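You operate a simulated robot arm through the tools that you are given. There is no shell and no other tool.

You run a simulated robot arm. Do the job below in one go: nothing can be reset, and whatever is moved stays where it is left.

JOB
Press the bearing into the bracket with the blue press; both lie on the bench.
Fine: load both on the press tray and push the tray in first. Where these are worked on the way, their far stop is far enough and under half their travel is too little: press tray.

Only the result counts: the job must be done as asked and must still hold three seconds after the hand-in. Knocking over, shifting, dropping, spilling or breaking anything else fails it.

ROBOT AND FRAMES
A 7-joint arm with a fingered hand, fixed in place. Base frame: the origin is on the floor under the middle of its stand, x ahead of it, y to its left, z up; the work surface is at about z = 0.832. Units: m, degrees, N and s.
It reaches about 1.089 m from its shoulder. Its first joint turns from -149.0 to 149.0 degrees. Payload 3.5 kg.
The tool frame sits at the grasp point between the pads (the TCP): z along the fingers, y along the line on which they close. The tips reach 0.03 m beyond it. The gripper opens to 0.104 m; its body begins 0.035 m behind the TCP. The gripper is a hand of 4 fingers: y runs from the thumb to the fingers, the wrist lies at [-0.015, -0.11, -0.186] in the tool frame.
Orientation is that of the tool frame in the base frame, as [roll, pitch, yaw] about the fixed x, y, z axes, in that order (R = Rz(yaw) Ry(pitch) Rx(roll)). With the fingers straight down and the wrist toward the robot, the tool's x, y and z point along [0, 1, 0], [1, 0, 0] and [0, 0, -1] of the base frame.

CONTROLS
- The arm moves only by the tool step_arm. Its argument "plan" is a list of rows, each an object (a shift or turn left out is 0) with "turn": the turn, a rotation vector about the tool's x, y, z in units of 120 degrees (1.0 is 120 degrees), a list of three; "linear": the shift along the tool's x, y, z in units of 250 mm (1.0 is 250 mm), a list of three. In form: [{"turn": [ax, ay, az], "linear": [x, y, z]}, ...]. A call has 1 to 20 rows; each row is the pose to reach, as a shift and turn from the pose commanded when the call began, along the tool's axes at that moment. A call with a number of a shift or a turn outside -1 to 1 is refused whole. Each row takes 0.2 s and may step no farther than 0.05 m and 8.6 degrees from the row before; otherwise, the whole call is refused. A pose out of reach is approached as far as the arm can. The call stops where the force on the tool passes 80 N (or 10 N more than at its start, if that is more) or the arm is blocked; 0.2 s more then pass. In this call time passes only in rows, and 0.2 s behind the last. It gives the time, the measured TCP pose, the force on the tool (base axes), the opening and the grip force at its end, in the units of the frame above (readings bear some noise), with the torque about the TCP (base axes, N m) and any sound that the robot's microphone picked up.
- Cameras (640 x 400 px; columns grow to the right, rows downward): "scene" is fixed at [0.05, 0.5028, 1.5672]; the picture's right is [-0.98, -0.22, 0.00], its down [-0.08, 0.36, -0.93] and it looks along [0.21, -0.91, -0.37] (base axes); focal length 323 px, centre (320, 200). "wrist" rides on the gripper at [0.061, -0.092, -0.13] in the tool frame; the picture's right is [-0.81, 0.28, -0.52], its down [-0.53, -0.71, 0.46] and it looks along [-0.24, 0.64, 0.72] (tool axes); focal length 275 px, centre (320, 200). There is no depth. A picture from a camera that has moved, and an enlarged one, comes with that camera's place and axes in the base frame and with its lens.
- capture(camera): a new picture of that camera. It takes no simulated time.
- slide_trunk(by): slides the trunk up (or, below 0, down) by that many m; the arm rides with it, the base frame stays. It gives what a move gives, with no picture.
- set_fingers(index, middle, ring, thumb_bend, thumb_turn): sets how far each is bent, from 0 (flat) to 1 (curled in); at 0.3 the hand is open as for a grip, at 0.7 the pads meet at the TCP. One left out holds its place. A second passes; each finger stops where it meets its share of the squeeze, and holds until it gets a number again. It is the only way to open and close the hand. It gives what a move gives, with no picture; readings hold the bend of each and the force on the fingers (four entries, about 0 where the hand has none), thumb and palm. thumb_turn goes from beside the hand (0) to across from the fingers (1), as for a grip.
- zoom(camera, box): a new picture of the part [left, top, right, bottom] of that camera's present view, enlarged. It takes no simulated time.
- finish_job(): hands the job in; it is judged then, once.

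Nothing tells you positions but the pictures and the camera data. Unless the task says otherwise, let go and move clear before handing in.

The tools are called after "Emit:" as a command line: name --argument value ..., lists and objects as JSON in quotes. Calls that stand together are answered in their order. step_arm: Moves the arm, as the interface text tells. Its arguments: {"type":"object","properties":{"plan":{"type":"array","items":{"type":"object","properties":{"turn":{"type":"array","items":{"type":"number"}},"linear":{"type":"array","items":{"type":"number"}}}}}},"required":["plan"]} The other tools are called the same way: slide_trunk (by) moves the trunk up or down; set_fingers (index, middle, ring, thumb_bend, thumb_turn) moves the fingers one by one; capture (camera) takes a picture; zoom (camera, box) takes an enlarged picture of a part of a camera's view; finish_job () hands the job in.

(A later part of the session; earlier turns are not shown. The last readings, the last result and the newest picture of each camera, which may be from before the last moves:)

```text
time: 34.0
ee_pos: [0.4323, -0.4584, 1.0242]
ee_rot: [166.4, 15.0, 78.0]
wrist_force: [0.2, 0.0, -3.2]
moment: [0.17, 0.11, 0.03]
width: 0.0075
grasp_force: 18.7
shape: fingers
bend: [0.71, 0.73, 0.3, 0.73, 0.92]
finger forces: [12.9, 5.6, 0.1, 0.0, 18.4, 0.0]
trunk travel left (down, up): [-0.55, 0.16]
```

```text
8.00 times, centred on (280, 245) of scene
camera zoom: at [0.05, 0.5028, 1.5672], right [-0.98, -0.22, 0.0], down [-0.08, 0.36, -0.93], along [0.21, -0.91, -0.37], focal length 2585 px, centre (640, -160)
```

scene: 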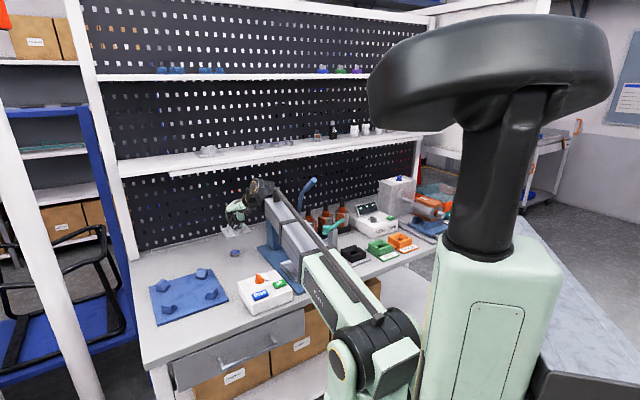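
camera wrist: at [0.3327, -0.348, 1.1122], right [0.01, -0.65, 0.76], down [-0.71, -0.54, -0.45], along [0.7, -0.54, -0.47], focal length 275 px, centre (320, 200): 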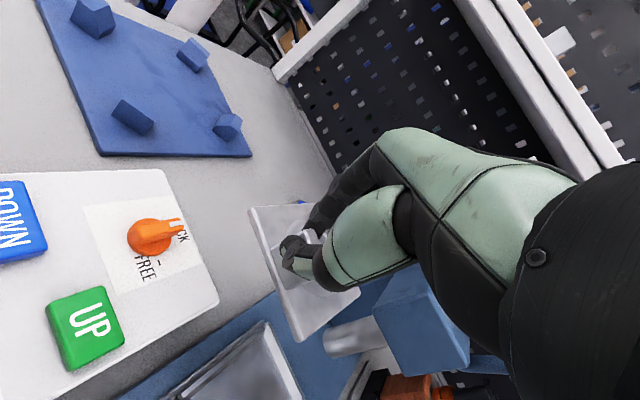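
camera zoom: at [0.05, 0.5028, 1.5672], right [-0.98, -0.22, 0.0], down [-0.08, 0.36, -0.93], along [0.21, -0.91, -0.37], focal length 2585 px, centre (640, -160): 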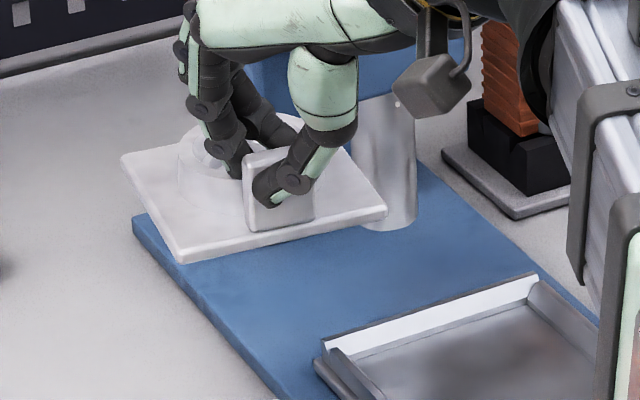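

The bracket is level to within a few degrees and rotated about -6° from the tray's axes. I'll retreat slightly, fix the yaw, and move it above the tray at a hover height.

Emit:
step_arm --plan '[{"linear": [0.0733, -0.1086, -0.0466], "turn": [-0.0044, 0.0039, -0.0157]}, {"linear": [-0.0518, -0.1885, -0.0306], "turn": [-0.0088, 0.0077, -0.0313]}, {"linear": [-0.1769, -0.2685, -0.0145], "turn": [-0.0132, 0.0116, -0.047]}, {"linear": [-0.302, -0.3484, 0.0015], "turn": [-0.0132, 0.0116, -0.047]}, {"linear": [-0.265, -0.3808, 0.133], "turn": [-0.0132, 0.0116, -0.047]}, {"linear": [-0.228, -0.4132, 0.265], "turn": [-0.0132, 0.0116, -0.047]}]'

Emit:
capture --camera "wrist"

Emit:
zoom --camera "wrist" --box '[200, 180, 400, 380]'

Emit:
zoom --camera "scene" --box '[255, 220, 335, 290]'

```text
time: 35.4
ee_pos: [0.3309, -0.5178, 0.9548]
ee_rot: [166.4, 15.1, 83.9]
wrist_force: [-0.9, 0.3, -4.6]
moment: [0.14, 0.16, 0.06]
width: 0.0067
grasp_force: 18.6
shape: fingers
bend: [0.71, 0.73, 0.3, 0.74, 0.92]
finger forces: [14.3, 4.8, 0.0, 0.0, 18.5, 0.1]
trunk travel left (down, up): [-0.55, 0.16]
```

```text
taken
camera wrist: at [0.2211, -0.4186, 1.0412], right [0.08, -0.65, 0.76], down [-0.65, -0.61, -0.45], along [0.75, -0.46, -0.47], focal length 275 px, centre (320, 200)
```

wrist: 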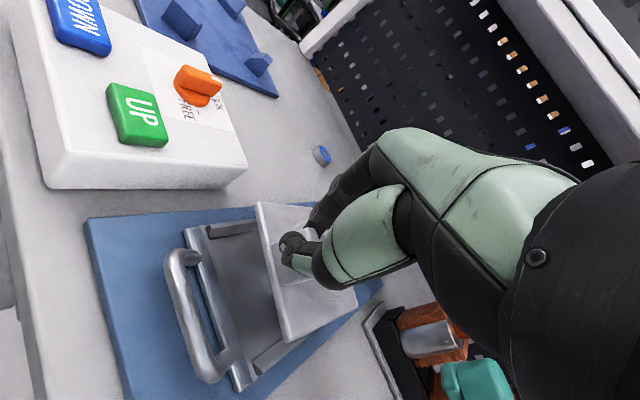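

```text
2.00 times, centred on (300, 280) of wrist
camera zoom: at [0.2211, -0.4186, 1.0412], right [0.08, -0.65, 0.76], down [-0.65, -0.61, -0.45], along [0.75, -0.46, -0.47], focal length 551 px, centre (360, 40)
```

zoom: 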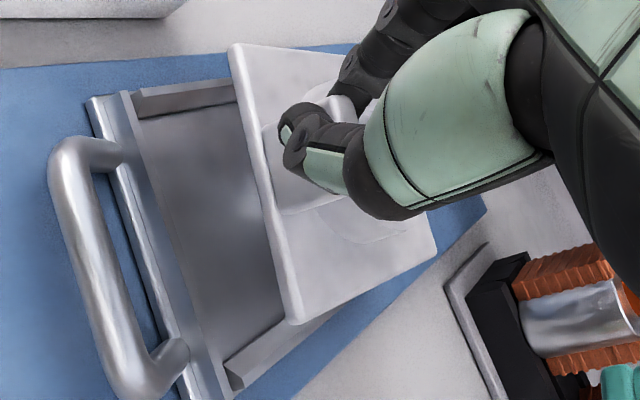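

```text
5.71 times, centred on (295, 255) of scene
camera zoom: at [0.05, 0.5028, 1.5672], right [-0.98, -0.22, 0.0], down [-0.08, 0.36, -0.93], along [0.21, -0.91, -0.37], focal length 1846 px, centre (463, -114)
```

zoom: 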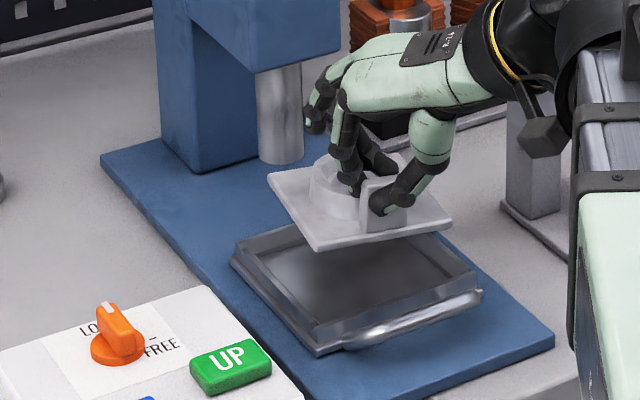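

The bracket hovers over the tray, but its edges still look about 8° clockwise of the tray's. I'll rotate it by +8° and lower 3 cm.

Emit:
step_arm --plan '[{"linear": [0.0, 0.0, 0.0], "turn": [-0.0088, 0.0077, -0.0314]}, {"linear": [0.0, 0.0, 0.0], "turn": [-0.0176, 0.0154, -0.0627]}, {"linear": [0.0128, -0.028, 0.118], "turn": [-0.0176, 0.0154, -0.0627]}]'

Emit:
zoom --camera "wrist" --box '[180, 180, 380, 400]'

Emit:
zoom --camera "scene" --box '[270, 235, 330, 290]'

```text
time: 36.2
ee_pos: [0.331, -0.523, 0.9254]
ee_rot: [166.4, 15.2, 92.0]
wrist_force: [-0.2, 0.9, -4.2]
moment: [0.1, 0.13, 0.02]
width: 0.0062
grasp_force: 18.0
shape: fingers
bend: [0.71, 0.74, 0.3, 0.75, 0.91]
finger forces: [14.2, 3.5, 0.0, 0.0, 18.1, 0.0]
trunk travel left (down, up): [-0.55, 0.16]
```

```text
1.82 times, centred on (280, 290) of wrist
camera zoom: at [0.2085, -0.4402, 1.0116], right [0.17, -0.63, 0.76], down [-0.56, -0.69, -0.45], along [0.81, -0.35, -0.47], focal length 500 px, centre (393, 36)
```

zoom: 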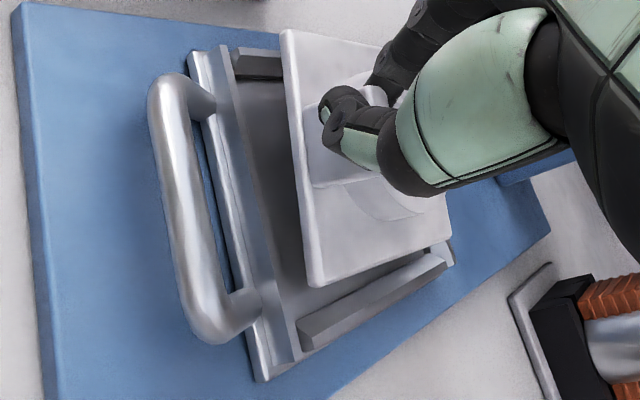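

```text
7.27 times, centred on (300, 262) of scene
camera zoom: at [0.05, 0.5028, 1.5672], right [-0.98, -0.22, 0.0], down [-0.08, 0.36, -0.93], along [0.21, -0.91, -0.37], focal length 2350 px, centre (466, -254)
```

zoom: 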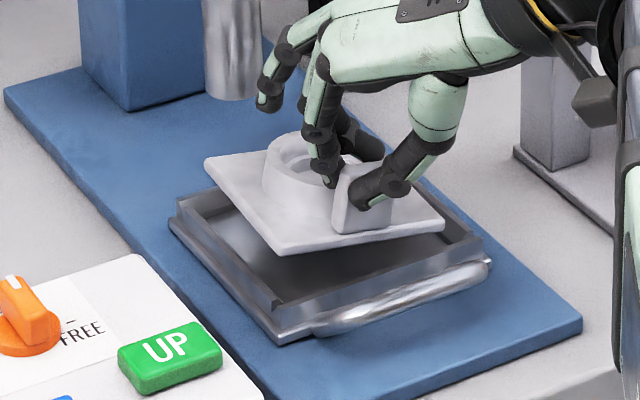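

The plate hangs with its right side about 7° low and is still ~3° off in yaw. I'll correct both, centre it on the tray (f 0.642, l -0.134), and lower so that it enters the walls.

Emit:
step_arm --plan '[{"linear": [0.004, -0.004, 0.0], "turn": [0.0179, -0.0157, -0.0228]}, {"linear": [0.0104, -0.0104, 0.0], "turn": [0.0358, -0.0314, -0.0457]}, {"linear": [0.0245, -0.0216, 0.0456], "turn": [0.0358, -0.0314, -0.0457]}]'

Emit:
zoom --camera "wrist" --box '[180, 180, 380, 400]'

Emit:
zoom --camera "scene" --box '[270, 235, 330, 290]'

```text
time: 37.0
ee_pos: [0.3298, -0.5181, 0.912]
ee_rot: [172.1, 19.9, 96.9]
wrist_force: [2.0, 1.0, 0.5]
moment: [-0.02, 0.19, 0.03]
width: 0.006
grasp_force: 22.0
shape: fingers
bend: [0.71, 0.75, 0.3, 0.75, 0.91]
finger forces: [14.8, 9.9, 0.0, 0.0, 19.3, 0.0]
trunk travel left (down, up): [-0.55, 0.16]
```

```text
1.82 times, centred on (280, 290) of wrist
camera zoom: at [0.2101, -0.4354, 1.0015], right [0.27, -0.55, 0.79], down [-0.56, -0.76, -0.34], along [0.79, -0.35, -0.51], focal length 500 px, centre (393, 36)
```

zoom: 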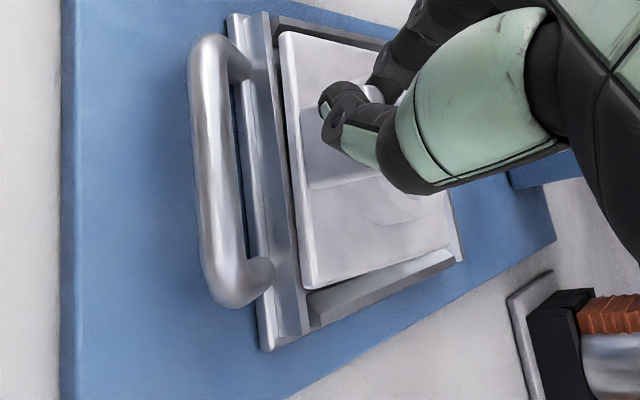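

```text
7.27 times, centred on (300, 262) of scene
camera zoom: at [0.05, 0.5028, 1.5672], right [-0.98, -0.22, 0.0], down [-0.08, 0.36, -0.93], along [0.21, -0.91, -0.37], focal length 2350 px, centre (466, -254)
```

zoom: 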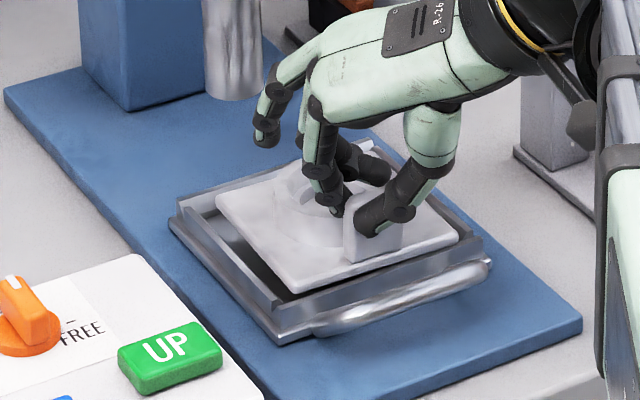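

The plate has entered the tray's outline and is starting to touch. Lowering a few more millimetres.

Emit:
step_arm --plan '[{"linear": [0.0, -0.003, 0.012]}, {"linear": [0.0, -0.006, 0.024]}]'

Emit:
zoom --camera "wrist" --box '[180, 180, 380, 400]'

Emit:
zoom --camera "scene" --box '[275, 240, 325, 285]'

```text
time: 37.6
ee_pos: [0.3297, -0.5206, 0.9092]
ee_rot: [172.0, 19.9, 96.8]
wrist_force: [3.3, 2.3, 31.1]
moment: [0.11, 0.14, 0.26]
width: 0.0067
grasp_force: 34.2
shape: fingers
bend: [0.71, 0.76, 0.3, 0.77, 0.9]
finger forces: [14.6, 26.2, 0.1, 0.1, 27.1, 0.0]
trunk travel left (down, up): [-0.55, 0.16]
```

```text
1.82 times, centred on (280, 290) of wrist
camera zoom: at [0.209, -0.4364, 0.9981], right [0.27, -0.55, 0.79], down [-0.56, -0.76, -0.34], along [0.79, -0.35, -0.51], focal length 500 px, centre (393, 36)
```

zoom: 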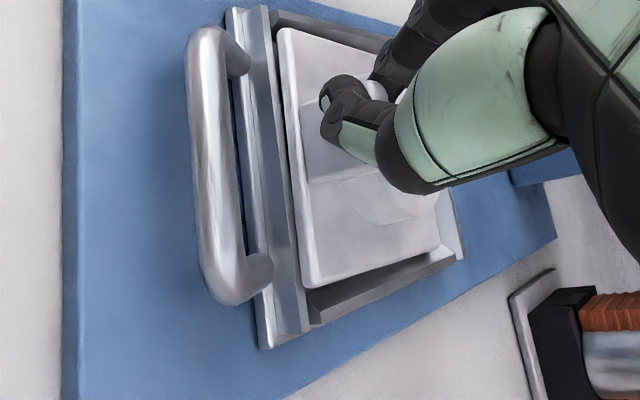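

```text
8.89 times, centred on (300, 262) of scene
camera zoom: at [0.05, 0.5028, 1.5672], right [-0.98, -0.22, 0.0], down [-0.08, 0.36, -0.93], along [0.21, -0.91, -0.37], focal length 2872 px, centre (498, -356)
```

zoom: 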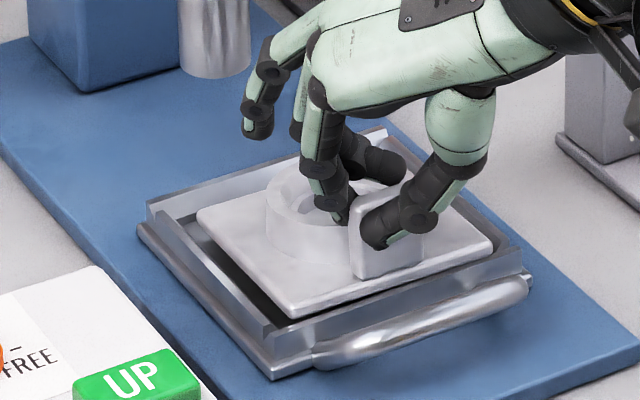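

The bracket is pressing on the tray floor inside the walls. I'll open the fingers slightly to release it.

Emit:
set_fingers --index 0.6 --middle 0.6 --thumb_bend 0.55

Emit:
zoom --camera "wrist" --box '[180, 180, 380, 400]'

Emit:
zoom --camera "scene" --box '[275, 240, 325, 285]'

```text
time: 38.6
ee_pos: [0.3294, -0.5214, 0.9064]
ee_rot: [172.3, 19.8, 96.8]
wrist_force: [0.3, 0.0, -0.1]
moment: [0.02, 0.01, 0.03]
width: 0.0333
grasp_force: 0.8
shape: fingers
bend: [0.59, 0.6, 0.3, 0.55, 0.97]
finger forces: [0.4, 0.1, 0.0, 0.0, 0.1, 0.0]
trunk travel left (down, up): [-0.55, 0.16]
```

```text
1.82 times, centred on (280, 290) of wrist
camera zoom: at [0.2091, -0.4378, 0.996], right [0.27, -0.55, 0.79], down [-0.56, -0.76, -0.34], along [0.78, -0.35, -0.51], focal length 500 px, centre (393, 36)
```

zoom: 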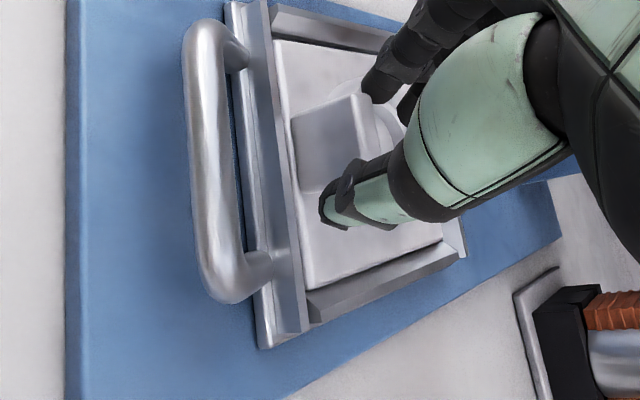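

```text
8.89 times, centred on (300, 262) of scene
camera zoom: at [0.05, 0.5028, 1.5672], right [-0.98, -0.22, 0.0], down [-0.08, 0.36, -0.93], along [0.21, -0.91, -0.37], focal length 2872 px, centre (498, -356)
```

zoom: 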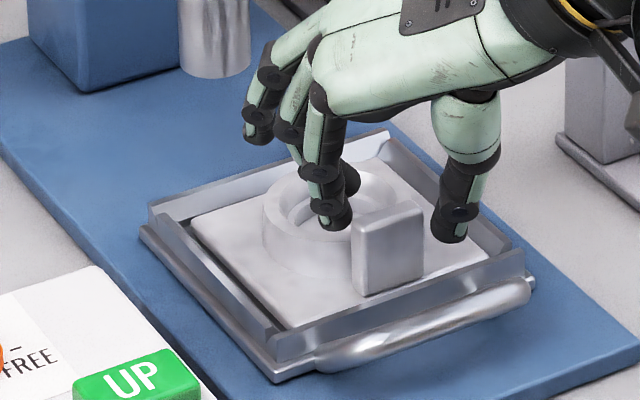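

The bracket is seated flat and square inside the tray. I'll lift the hand away and then turn it back upright at yaw 45° while moving toward the bearing.

Emit:
step_arm --plan '[{"linear": [-0.045, 0.018, -0.125]}, {"linear": [-0.09, 0.036, -0.25]}, {"linear": [-0.135, 0.0545, -0.374]}]'

Emit:
zoom --camera "scene" --box '[240, 220, 340, 290]'

Emit:
capture --camera "wrist"

```text
time: 39.4
ee_pos: [0.3305, -0.521, 1.0064]
ee_rot: [172.1, 19.7, 96.8]
wrist_force: [-0.9, 0.8, 0.2]
moment: [-0.03, -0.02, -0.01]
width: 0.0324
grasp_force: 0.0
shape: fingers
bend: [0.6, 0.6, 0.3, 0.55, 0.97]
finger forces: [0.1, 0.0, 0.1, 0.1, 0.0, 0.0]
trunk travel left (down, up): [-0.55, 0.16]
```

```text
5.71 times, centred on (290, 255) of scene
camera zoom: at [0.05, 0.5028, 1.5672], right [-0.98, -0.22, 0.0], down [-0.08, 0.36, -0.93], along [0.21, -0.91, -0.37], focal length 1846 px, centre (491, -114)
```

zoom: 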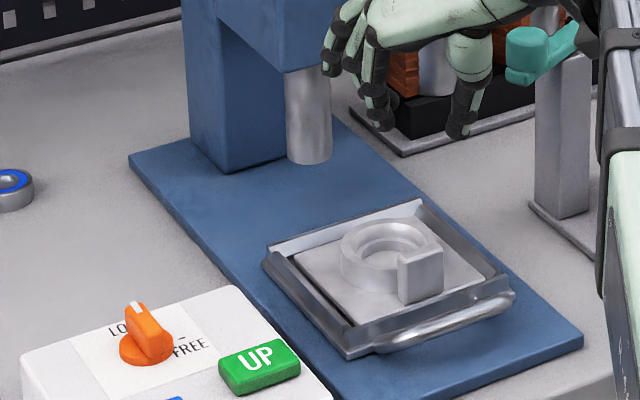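

```text
taken
camera wrist: at [0.2097, -0.4368, 1.0961], right [0.27, -0.55, 0.79], down [-0.56, -0.76, -0.34], along [0.78, -0.35, -0.51], focal length 275 px, centre (320, 200)
```

wrist: 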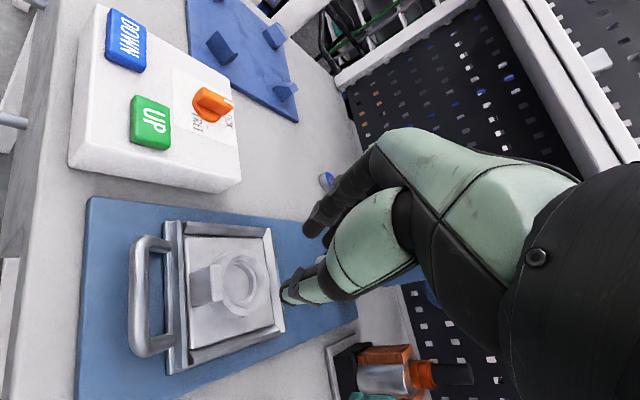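

The bracket sits neatly in the tray. Let me measure the boss centre in its new place from here.

Emit:
zoom --camera "wrist" --box '[160, 200, 300, 390]'

Emit:
zoom --camera "scene" --box '[280, 240, 325, 285]'

```text
2.11 times, centred on (230, 295) of wrist
camera zoom: at [0.2097, -0.4368, 1.0961], right [0.27, -0.55, 0.79], down [-0.56, -0.76, -0.34], along [0.78, -0.35, -0.51], focal length 580 px, centre (510, 0)
```

zoom: 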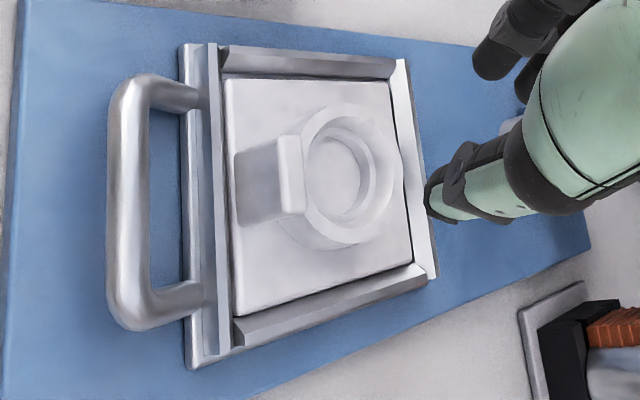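

```text
8.89 times, centred on (302, 262) of scene
camera zoom: at [0.05, 0.5028, 1.5672], right [-0.98, -0.22, 0.0], down [-0.08, 0.36, -0.93], along [0.21, -0.91, -0.37], focal length 2872 px, centre (476, -356)
```

zoom: 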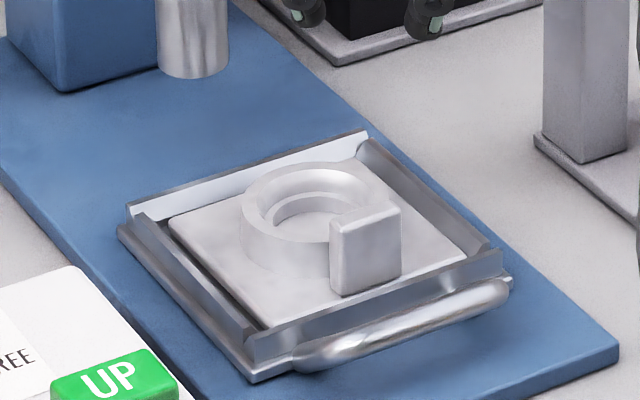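

The bracket is well seated. Now I'll swing the hand back to upright, yaw 45°, while moving left over the box, with the fingers opened for the bearing on the way.

Emit:
step_arm --plan '[{"linear": [0.0505, 0.0862, -0.007], "turn": [0.0193, 0.0179, 0.0623]}, {"linear": [0.101, 0.1723, -0.0139], "turn": [0.0386, 0.0358, 0.1246]}, {"linear": [0.1515, 0.2585, -0.0209], "turn": [0.0579, 0.0537, 0.1869]}, {"linear": [0.2021, 0.3447, -0.0279], "turn": [0.0773, 0.0715, 0.2493]}, {"linear": [0.2526, 0.4309, -0.0349], "turn": [0.0966, 0.0894, 0.3116]}, {"linear": [0.3031, 0.517, -0.0418], "turn": [0.1159, 0.1073, 0.3739]}, {"linear": [0.3536, 0.6032, -0.0488], "turn": [0.1352, 0.1252, 0.4362]}]'

Emit:
set_fingers --index 0.45 --middle 0.45 --ring 0.1 --thumb_bend 0.4

Emit:
capture --camera "wrist"

```text
time: 41.0
ee_pos: [0.466, -0.41, 1.0071]
ee_rot: [-179.8, 0.0, 45.2]
wrist_force: [0.1, 0.4, -0.2]
moment: [0.01, -0.01, 0.02]
width: 0.0324
grasp_force: 0.1
shape: fingers
bend: [0.6, 0.6, 0.3, 0.55, 0.97]
finger forces: [0.0, 0.1, 0.1, 0.1, 0.1, 0.1]
trunk travel left (down, up): [-0.55, 0.16]
```

```text
time: 42.0
ee_pos: [0.4664, -0.4097, 1.0082]
ee_rot: [-179.9, -0.1, 45.3]
wrist_force: [0.6, 0.4, -0.8]
moment: [-0.03, -0.04, 0.0]
width: 0.0711
grasp_force: 0.1
shape: fingers
bend: [0.45, 0.45, 0.1, 0.4, 0.97]
finger forces: [0.0, 0.0, 0.0, 0.1, 0.0, 0.0]
trunk travel left (down, up): [-0.55, 0.16]
```

```text
taken
camera wrist: at [0.444, -0.3017, 1.1387], right [-0.37, -0.77, 0.52], down [-0.88, 0.12, -0.45], along [0.29, -0.63, -0.73], focal length 275 px, centre (320, 200)
```

wrist: 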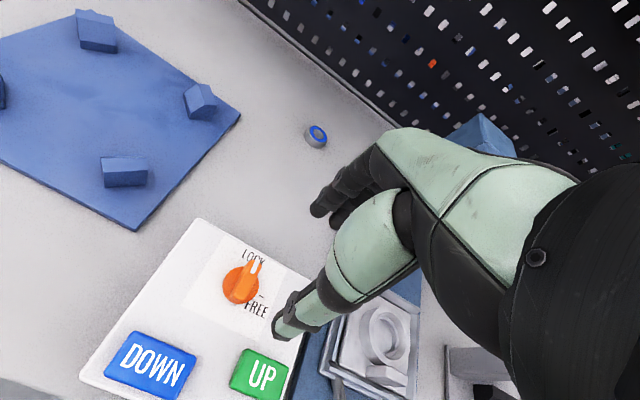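

Bearing seen at about (0.682,-0.605). Moving forward above it.

Emit:
step_arm --plan '[{"linear": [0.011, 0.16, 0.0]}, {"linear": [0.022, 0.32, 0.0]}, {"linear": [0.033, 0.48, 0.03]}, {"linear": [0.045, 0.64, 0.06]}, {"linear": [0.056, 0.8, 0.12]}, {"linear": [0.068, 0.96, 0.18]}]'

Emit:
capture --camera "wrist"

Emit:
zoom --camera "wrist" --box '[220, 130, 380, 370]'

Emit:
zoom --camera "scene" --box '[205, 220, 265, 270]'

```text
time: 43.4
ee_pos: [0.6487, -0.5639, 0.9608]
ee_rot: [-179.7, 0.0, 45.3]
wrist_force: [0.4, 0.3, -0.2]
moment: [0.02, -0.01, -0.03]
width: 0.0708
grasp_force: 0.0
shape: fingers
bend: [0.45, 0.45, 0.1, 0.4, 0.97]
finger forces: [0.0, 0.1, 0.0, 0.0, 0.0, 0.1]
trunk travel left (down, up): [-0.55, 0.16]
```

```text
taken
camera wrist: at [0.6264, -0.4563, 1.0921], right [-0.37, -0.77, 0.52], down [-0.88, 0.12, -0.45], along [0.29, -0.62, -0.73], focal length 275 px, centre (320, 200)
```

wrist: 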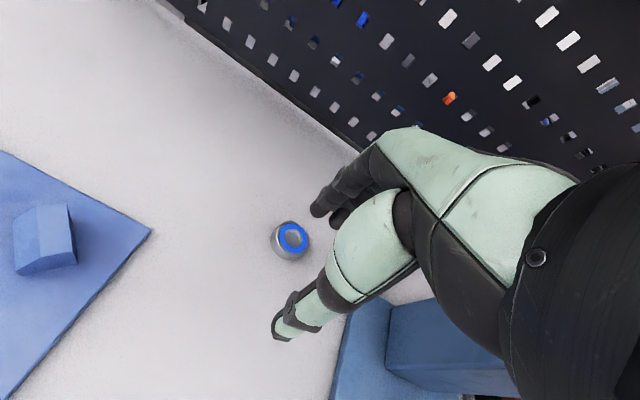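

```text
1.67 times, centred on (300, 250) of wrist
camera zoom: at [0.6264, -0.4563, 1.0921], right [-0.37, -0.77, 0.52], down [-0.88, 0.12, -0.45], along [0.29, -0.62, -0.73], focal length 459 px, centre (353, 117)
```

zoom: 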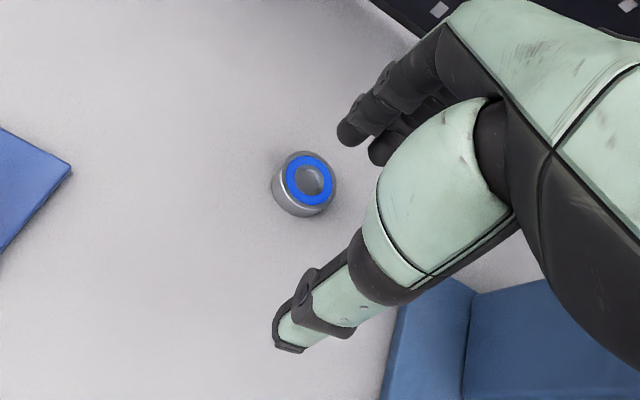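

```text
8.00 times, centred on (235, 245) of scene
camera zoom: at [0.05, 0.5028, 1.5672], right [-0.98, -0.22, 0.0], down [-0.08, 0.36, -0.93], along [0.21, -0.91, -0.37], focal length 2585 px, centre (1000, -160)
```

zoom: 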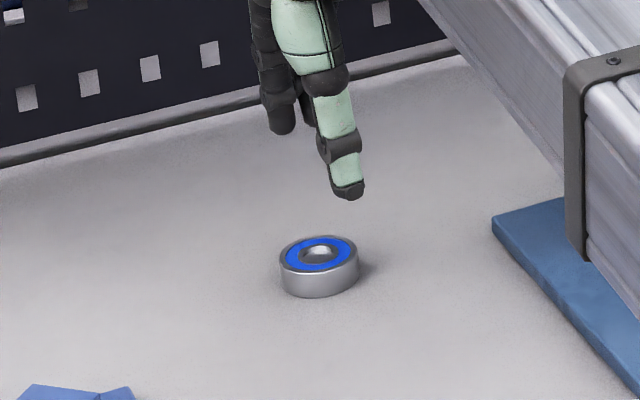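

The bearing's centre is at about (0.685,-0.613). I'll go over it and down to z≈0.90 first.

Emit:
step_arm --plan '[{"linear": [-0.0126, 0.12, 0.04]}, {"linear": [-0.0253, 0.2405, 0.1]}, {"linear": [-0.0253, 0.2405, 0.18]}, {"linear": [-0.0253, 0.2405, 0.243]}]'

Emit:
zoom --camera "wrist" --box '[220, 130, 380, 370]'

Emit:
zoom --camera "scene" --box '[215, 230, 255, 270]'

```text
time: 44.4
ee_pos: [0.685, -0.6138, 0.9021]
ee_rot: [-180.0, 0.0, 45.2]
wrist_force: [0.5, -0.1, 0.2]
moment: [0.01, 0.0, 0.01]
width: 0.0714
grasp_force: 0.0
shape: fingers
bend: [0.45, 0.45, 0.1, 0.4, 0.97]
finger forces: [0.0, 0.1, 0.0, 0.1, 0.0, 0.1]
trunk travel left (down, up): [-0.55, 0.16]
```

```text
1.67 times, centred on (300, 250) of wrist
camera zoom: at [0.6638, -0.5047, 1.0325], right [-0.37, -0.77, 0.52], down [-0.88, 0.12, -0.45], along [0.29, -0.63, -0.73], focal length 459 px, centre (353, 117)
```

zoom: 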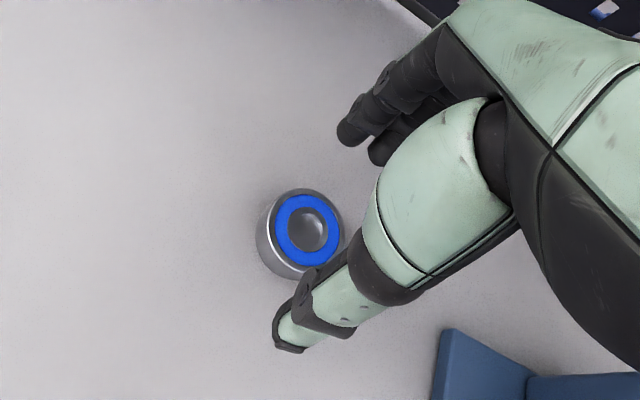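

```text
10.00 times, centred on (235, 250) of scene
camera zoom: at [0.05, 0.5028, 1.5672], right [-0.98, -0.22, 0.0], down [-0.08, 0.36, -0.93], along [0.21, -0.91, -0.37], focal length 3231 px, centre (1170, -300)
```

zoom: 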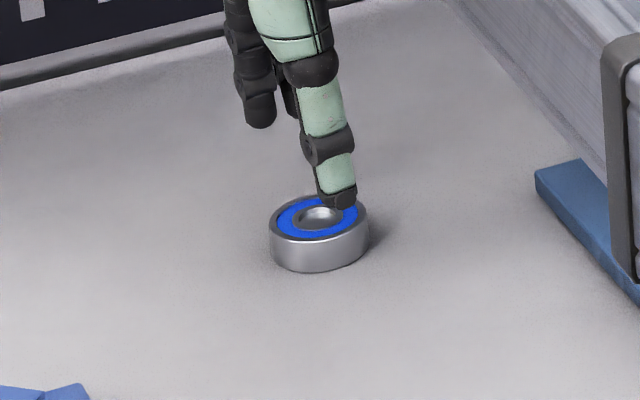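

Good alignment. Shifting 3 mm sideways and lowering to grip height around the bearing.

Emit:
step_arm --plan '[{"linear": [0.01, 0.0, 0.05]}, {"linear": [0.01, 0.0, 0.09]}, {"linear": [0.01, 0.0, 0.116]}]'

Emit:
zoom --camera "wrist" --box '[220, 130, 380, 370]'

Emit:
zoom --camera "scene" --box '[220, 235, 255, 265]'

```text
time: 45.2
ee_pos: [0.6875, -0.6109, 0.8725]
ee_rot: [-179.9, 0.0, 45.3]
wrist_force: [-0.7, 0.1, 0.1]
moment: [-0.01, 0.03, 0.03]
width: 0.0712
grasp_force: 0.1
shape: fingers
bend: [0.45, 0.45, 0.1, 0.4, 0.97]
finger forces: [0.0, 0.0, 0.1, 0.1, 0.0, 0.1]
trunk travel left (down, up): [-0.55, 0.16]
```

```text
1.67 times, centred on (300, 250) of wrist
camera zoom: at [0.6655, -0.5027, 1.0035], right [-0.37, -0.77, 0.52], down [-0.88, 0.12, -0.45], along [0.29, -0.63, -0.73], focal length 459 px, centre (353, 117)
```

zoom: 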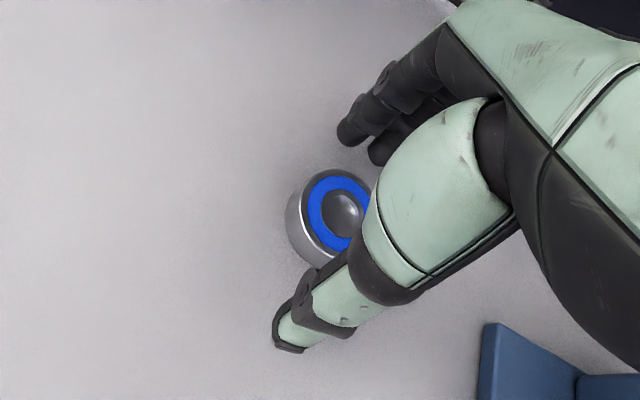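

```text
13.33 times, centred on (238, 250) of scene
camera zoom: at [0.05, 0.5028, 1.5672], right [-0.98, -0.22, 0.0], down [-0.08, 0.36, -0.93], along [0.21, -0.91, -0.37], focal length 4308 px, centre (1420, -467)
```

zoom: 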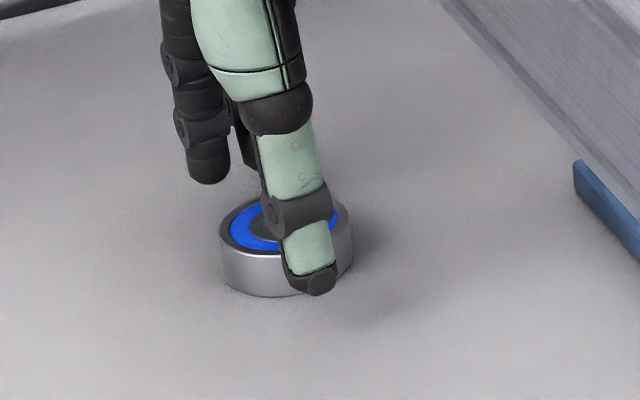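

The bearing is centred between thumb and fingers. Closing on it.

Emit:
set_fingers --index 0.75 --middle 0.75 --thumb_bend 0.75

Emit:
zoom --camera "wrist" --box '[220, 130, 380, 370]'

Emit:
zoom --camera "scene" --box '[220, 235, 255, 265]'

```text
time: 46.2
ee_pos: [0.6875, -0.6107, 0.8725]
ee_rot: [-179.9, 0.0, 45.3]
wrist_force: [0.9, -0.8, -0.7]
moment: [0.0, 0.02, -0.01]
width: 0.0001
grasp_force: 0.0
shape: fingers
bend: [0.74, 0.75, 0.1, 0.71, 0.97]
finger forces: [0.0, 0.0, 0.1, 0.0, 0.0, 0.0]
trunk travel left (down, up): [-0.55, 0.16]
```

```text
1.67 times, centred on (300, 250) of wrist
camera zoom: at [0.6654, -0.5028, 1.0037], right [-0.37, -0.77, 0.52], down [-0.88, 0.12, -0.45], along [0.29, -0.63, -0.73], focal length 459 px, centre (353, 117)
```

zoom: 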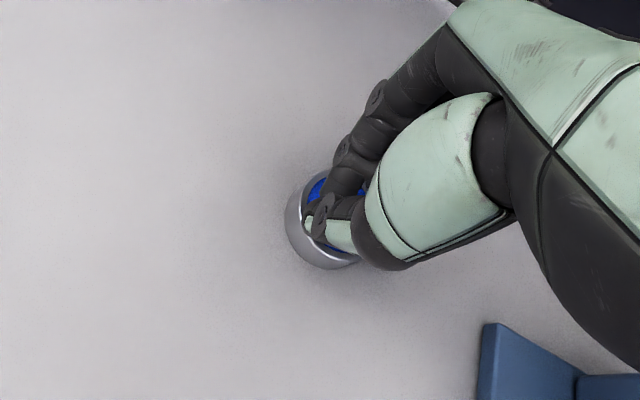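

```text
13.33 times, centred on (238, 250) of scene
camera zoom: at [0.05, 0.5028, 1.5672], right [-0.98, -0.22, 0.0], down [-0.08, 0.36, -0.93], along [0.21, -0.91, -0.37], focal length 4308 px, centre (1420, -467)
```

zoom: 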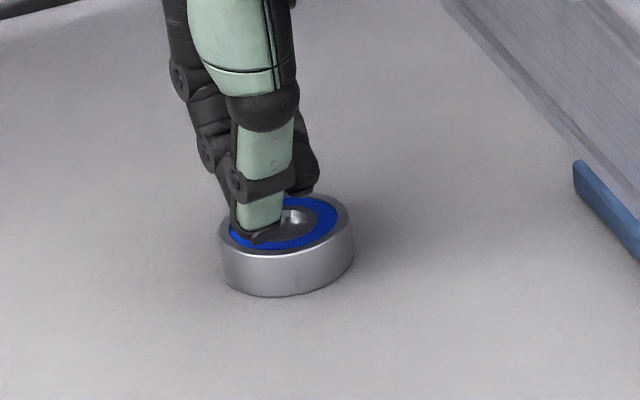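

The fingertips passed over the bearing's top, so they need to be lower. I'll raise, pre-bend the fingers just wider than the bearing and descend until the tips nearly touch the bench.

Emit:
step_arm --plan '[{"linear": [0, 0, -0.06]}, {"linear": [0, 0, -0.12]}]'

Emit:
set_fingers --index 0.52 --middle 0.52 --thumb_bend 0.48

Emit:
zoom --camera "wrist" --box '[220, 130, 380, 370]'

Emit:
zoom --camera "scene" --box '[220, 230, 255, 265]'

```text
time: 46.8
ee_pos: [0.6874, -0.6118, 0.9024]
ee_rot: [-179.9, -0.1, 45.2]
wrist_force: [0.2, 0.4, 0.3]
moment: [-0.01, 0.02, 0.01]
width: 0.0001
grasp_force: 0.1
shape: fingers
bend: [0.74, 0.75, 0.1, 0.71, 0.97]
finger forces: [0.0, 0.0, 0.0, 0.1, 0.0, 0.1]
trunk travel left (down, up): [-0.55, 0.16]
```

```text
time: 47.8
ee_pos: [0.6866, -0.6123, 0.9026]
ee_rot: [-179.9, 0.0, 45.3]
wrist_force: [-0.6, -0.2, -0.7]
moment: [-0.02, -0.03, -0.04]
width: 0.0515
grasp_force: 0.1
shape: fingers
bend: [0.52, 0.52, 0.1, 0.48, 0.97]
finger forces: [0.1, 0.0, 0.1, 0.1, 0.1, 0.0]
trunk travel left (down, up): [-0.55, 0.16]
```

```text
1.67 times, centred on (300, 250) of wrist
camera zoom: at [0.6652, -0.5031, 1.0337], right [-0.37, -0.77, 0.52], down [-0.88, 0.12, -0.45], along [0.29, -0.63, -0.73], focal length 459 px, centre (353, 117)
```

zoom: 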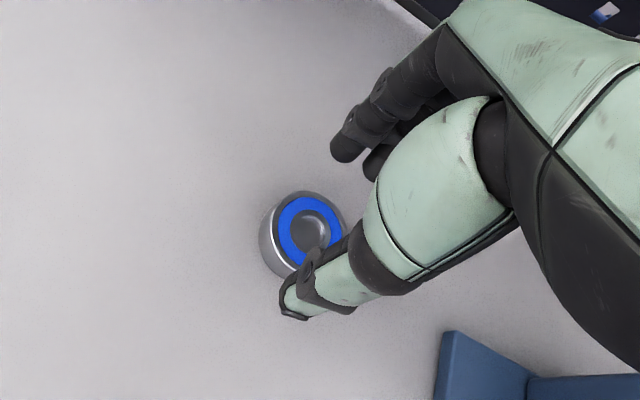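

```text
11.43 times, centred on (238, 248) of scene
camera zoom: at [0.05, 0.5028, 1.5672], right [-0.98, -0.22, 0.0], down [-0.08, 0.36, -0.93], along [0.21, -0.91, -0.37], focal length 3693 px, centre (1263, -343)
```

zoom: 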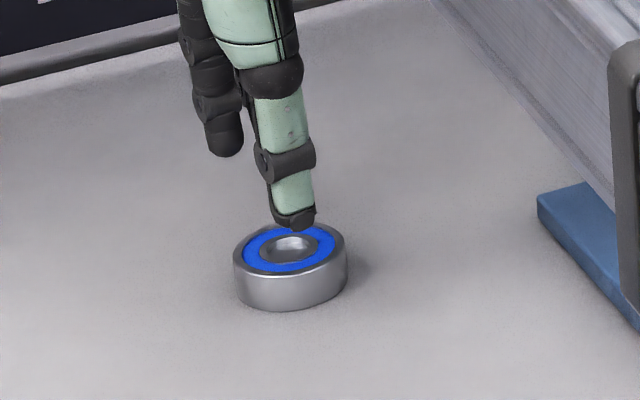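

The opening is 51 mm, just wider than the bearing. Descending around it in small steps.

Emit:
step_arm --plan '[{"linear": [0, 0, 0.06]}, {"linear": [0, 0, 0.11]}, {"linear": [0, 0, 0.14]}]'

Emit:
zoom --camera "wrist" --box '[220, 130, 380, 370]'

Emit:
zoom --camera "scene" --box '[220, 230, 255, 265]'

```text
time: 48.6
ee_pos: [0.6861, -0.6112, 0.8672]
ee_rot: [-180.0, 0.0, 45.3]
wrist_force: [0.3, -0.5, 2.4]
moment: [-0.09, -0.01, -0.02]
width: 0.0516
grasp_force: 1.0
shape: fingers
bend: [0.52, 0.52, 0.1, 0.48, 0.97]
finger forces: [0.1, 1.6, 0.1, 0.0, 0.0, 0.0]
trunk travel left (down, up): [-0.55, 0.16]
```

```text
1.67 times, centred on (300, 250) of wrist
camera zoom: at [0.6649, -0.5026, 0.9981], right [-0.37, -0.77, 0.52], down [-0.88, 0.12, -0.45], along [0.29, -0.63, -0.73], focal length 459 px, centre (353, 117)
```

zoom: 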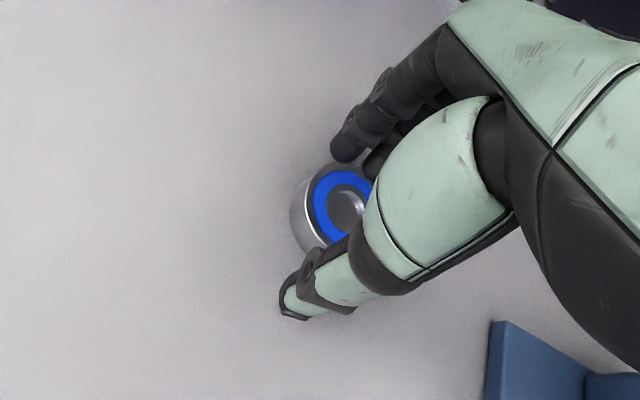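

```text
11.43 times, centred on (238, 248) of scene
camera zoom: at [0.05, 0.5028, 1.5672], right [-0.98, -0.22, 0.0], down [-0.08, 0.36, -0.93], along [0.21, -0.91, -0.37], focal length 3693 px, centre (1263, -343)
```

zoom: 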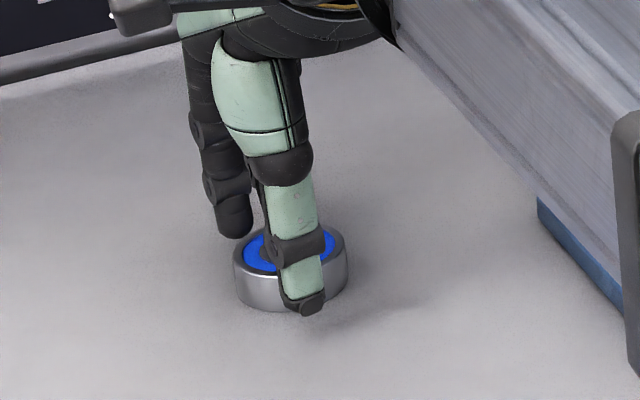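

The tips are now down at bench level around the bearing. Closing.

Emit:
set_fingers --index 0.8 --middle 0.8 --thumb_bend 0.8

Emit:
zoom --camera "wrist" --box '[220, 130, 380, 370]'

Emit:
zoom --camera "scene" --box '[220, 230, 255, 265]'

```text
time: 49.6
ee_pos: [0.6874, -0.6114, 0.8693]
ee_rot: [-179.9, 0.0, 45.3]
wrist_force: [0.3, 0.0, 7.8]
moment: [-0.15, -0.03, -0.01]
width: 0.003
grasp_force: 15.1
shape: fingers
bend: [0.79, 0.6, 0.1, 0.68, 0.94]
finger forces: [0.1, 14.5, 0.1, 0.0, 15.6, 0.0]
trunk travel left (down, up): [-0.55, 0.16]
```

```text
1.67 times, centred on (300, 250) of wrist
camera zoom: at [0.6646, -0.5024, 0.9987], right [-0.37, -0.77, 0.52], down [-0.88, 0.12, -0.46], along [0.29, -0.63, -0.73], focal length 459 px, centre (353, 117)
```

zoom: 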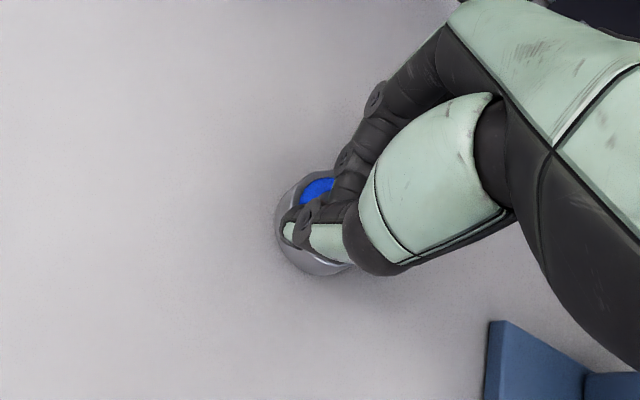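

```text
11.43 times, centred on (238, 248) of scene
camera zoom: at [0.05, 0.5028, 1.5672], right [-0.98, -0.22, 0.0], down [-0.08, 0.36, -0.93], along [0.21, -0.91, -0.37], focal length 3693 px, centre (1263, -343)
```

zoom: 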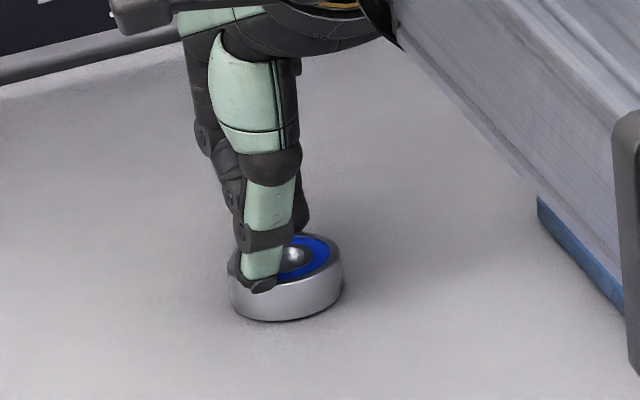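

The thumb and index rode over the bearing again because the targets drove them too far up the side. I'll open, re-centre, keep the tips on the bench and close only lightly past contact.

Emit:
set_fingers --index 0.5 --middle 0.5 --thumb_bend 0.45

Emit:
step_arm --plan '[{"linear": [0, 0, -0.08]}, {"linear": [0, 0, -0.16]}]'

Emit:
zoom --camera "wrist" --box '[220, 130, 380, 370]'

Emit:
zoom --camera "scene" --box '[220, 230, 255, 265]'

```text
time: 50.6
ee_pos: [0.6877, -0.61, 0.8681]
ee_rot: [-179.9, 0.0, 45.3]
wrist_force: [0.0, 0.1, 0.2]
moment: [-0.02, 0.05, -0.02]
width: 0.0585
grasp_force: 0.0
shape: fingers
bend: [0.5, 0.5, 0.1, 0.45, 0.97]
finger forces: [0.1, 0.0, 0.1, 0.0, 0.0, 0.0]
trunk travel left (down, up): [-0.55, 0.16]
```

```text
time: 51.2
ee_pos: [0.6866, -0.6115, 0.9075]
ee_rot: [-179.9, 0.0, 45.3]
wrist_force: [-0.2, -0.2, -0.1]
moment: [0.04, -0.01, 0.02]
width: 0.0581
grasp_force: 0.1
shape: fingers
bend: [0.5, 0.5, 0.1, 0.45, 0.97]
finger forces: [0.0, 0.1, 0.0, 0.0, 0.0, 0.0]
trunk travel left (down, up): [-0.55, 0.16]
```

```text
1.67 times, centred on (300, 250) of wrist
camera zoom: at [0.664, -0.5037, 1.0379], right [-0.37, -0.77, 0.52], down [-0.88, 0.12, -0.45], along [0.29, -0.63, -0.73], focal length 459 px, centre (353, 117)
```

zoom: 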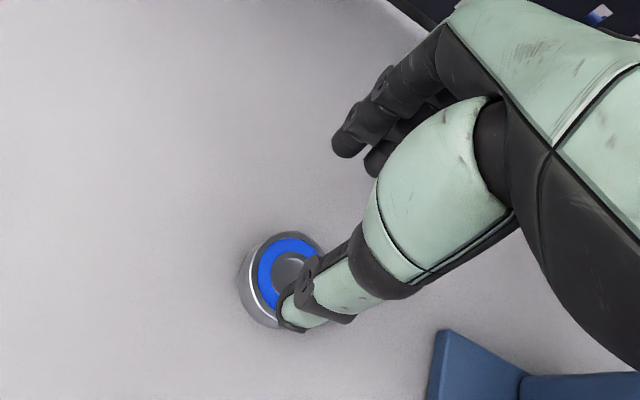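

```text
11.43 times, centred on (238, 248) of scene
camera zoom: at [0.05, 0.5028, 1.5672], right [-0.98, -0.22, 0.0], down [-0.08, 0.36, -0.93], along [0.21, -0.91, -0.37], focal length 3693 px, centre (1263, -343)
```

zoom: 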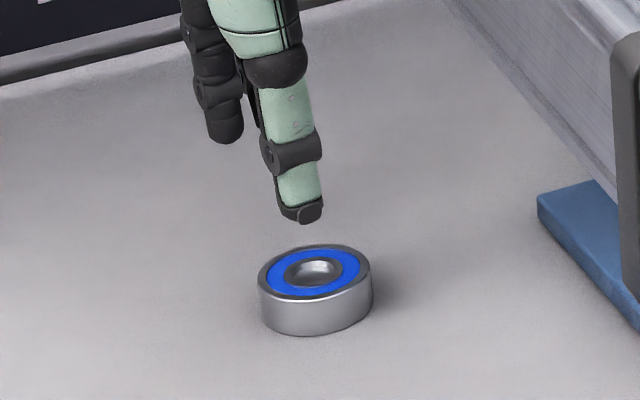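

The bearing moved ~2 cm forward and is still upright. Before retrying I'll calibrate how the fingertips travel when closing, in the air.

Emit:
set_fingers --index 0.58 --middle 0.58 --thumb_bend 0.56

Emit:
zoom --camera "scene" --box '[220, 230, 255, 265]'

Emit:
zoom --camera "wrist" --box '[220, 130, 380, 370]'

Emit:
set_fingers --index 0.64 --middle 0.64 --thumb_bend 0.64

Emit:
zoom --camera "scene" --box '[220, 230, 255, 265]'

Emit:
zoom --camera "wrist" --box '[220, 130, 380, 370]'

```text
time: 52.2
ee_pos: [0.6854, -0.6125, 0.9069]
ee_rot: [-179.9, 0.0, 45.3]
wrist_force: [0.6, 0.0, 0.6]
moment: [0.0, -0.01, -0.02]
width: 0.0358
grasp_force: 0.1
shape: fingers
bend: [0.57, 0.57, 0.1, 0.56, 0.97]
finger forces: [0.0, 0.1, 0.0, 0.0, 0.0, 0.1]
trunk travel left (down, up): [-0.55, 0.16]
```

```text
11.43 times, centred on (238, 248) of scene
camera zoom: at [0.05, 0.5028, 1.5672], right [-0.98, -0.22, 0.0], down [-0.08, 0.36, -0.93], along [0.21, -0.91, -0.37], focal length 3693 px, centre (1263, -343)
```

zoom: 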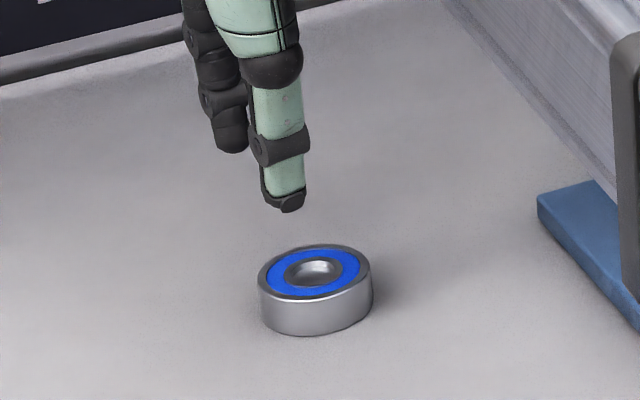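

```text
1.67 times, centred on (300, 250) of wrist
camera zoom: at [0.6642, -0.5037, 1.0377], right [-0.37, -0.77, 0.52], down [-0.88, 0.12, -0.45], along [0.29, -0.63, -0.73], focal length 459 px, centre (353, 117)
```

zoom: 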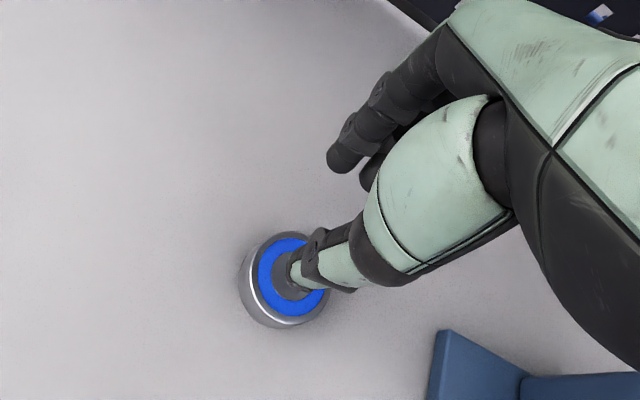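

```text
time: 53.2
ee_pos: [0.6858, -0.6122, 0.9071]
ee_rot: [-179.9, -0.1, 45.4]
wrist_force: [-0.3, 0.2, -0.5]
moment: [0.02, 0.01, 0.04]
width: 0.0166
grasp_force: 0.1
shape: fingers
bend: [0.64, 0.64, 0.1, 0.64, 0.97]
finger forces: [0.0, 0.1, 0.0, 0.0, 0.1, 0.0]
trunk travel left (down, up): [-0.55, 0.16]
```

```text
11.43 times, centred on (238, 248) of scene
camera zoom: at [0.05, 0.5028, 1.5672], right [-0.98, -0.22, 0.0], down [-0.08, 0.36, -0.93], along [0.21, -0.91, -0.37], focal length 3693 px, centre (1263, -343)
```

zoom: 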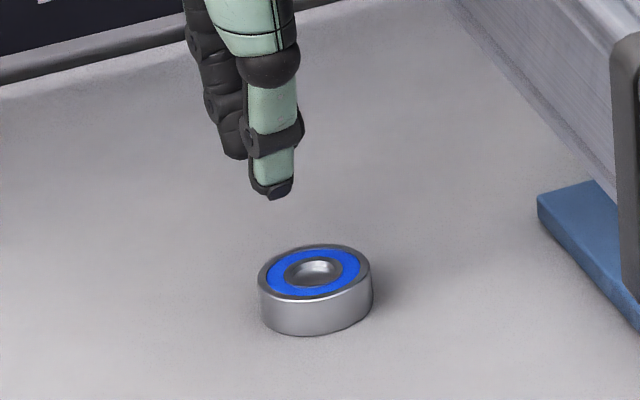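

```text
1.67 times, centred on (300, 250) of wrist
camera zoom: at [0.6642, -0.5037, 1.0377], right [-0.37, -0.77, 0.52], down [-0.88, 0.12, -0.45], along [0.29, -0.63, -0.73], focal length 459 px, centre (353, 117)
```

zoom: 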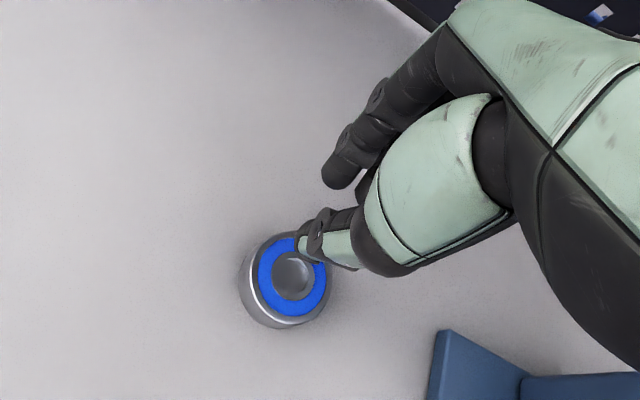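

The calibration shows the index tip is shorter than the middle and was landing on the bearing's rim. I'll open wider, tilt the hand 12° so index and middle reach the same depth, re-centre over the bearing (now about (0.672,-0.599)) and descend.

Emit:
set_fingers --index 0.4 --middle 0.4 --thumb_bend 0.4

Emit:
step_arm --plan '[{"linear": [0.016, -0.038, 0], "turn": [0, -0.05, 0]}, {"linear": [0.031, -0.075, 0], "turn": [0, -0.1, 0]}, {"linear": [0.031, -0.075, 0.03], "turn": [0, -0.1, 0]}]'

Emit:
zoom --camera "wrist" --box '[220, 130, 380, 370]'

Emit:
zoom --camera "scene" --box '[220, 230, 255, 265]'

```text
time: 54.2
ee_pos: [0.6861, -0.6125, 0.9068]
ee_rot: [-179.8, 0.0, 45.3]
wrist_force: [-1.1, 0.1, 0.1]
moment: [0.03, -0.01, 0.01]
width: 0.0774
grasp_force: 0.1
shape: fingers
bend: [0.4, 0.4, 0.1, 0.4, 0.97]
finger forces: [0.0, 0.1, 0.0, 0.1, 0.0, 0.1]
trunk travel left (down, up): [-0.55, 0.16]
```

```text
time: 55.0
ee_pos: [0.6782, -0.592, 0.898]
ee_rot: [-179.9, 11.9, 45.3]
wrist_force: [-0.2, -0.4, -0.8]
moment: [-0.02, 0.0, 0.0]
width: 0.0777
grasp_force: 0.1
shape: fingers
bend: [0.4, 0.4, 0.1, 0.4, 0.97]
finger forces: [0.0, 0.0, 0.0, 0.0, 0.0, 0.1]
trunk travel left (down, up): [-0.55, 0.16]
```

```text
1.67 times, centred on (300, 250) of wrist
camera zoom: at [0.6745, -0.4657, 1.0138], right [-0.29, -0.68, 0.67], down [-0.94, 0.07, -0.33], along [0.18, -0.73, -0.66], focal length 459 px, centre (353, 117)
```

zoom: 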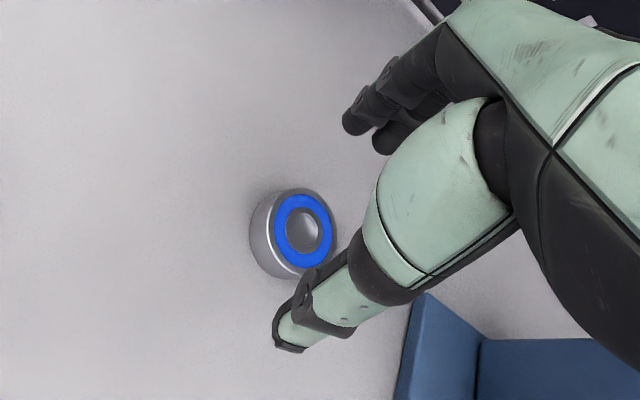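

```text
11.43 times, centred on (238, 248) of scene
camera zoom: at [0.05, 0.5028, 1.5672], right [-0.98, -0.22, 0.0], down [-0.08, 0.36, -0.93], along [0.21, -0.91, -0.37], focal length 3693 px, centre (1263, -343)
```

zoom: 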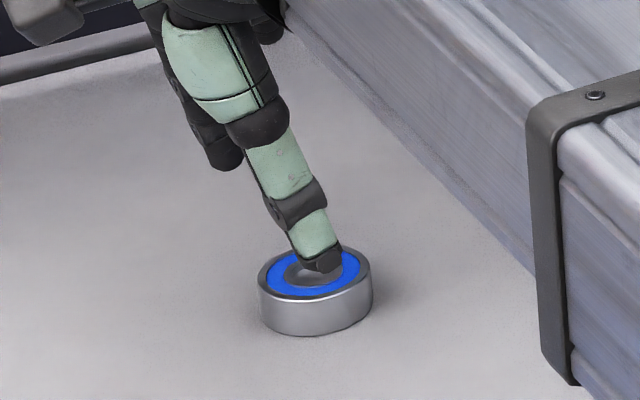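

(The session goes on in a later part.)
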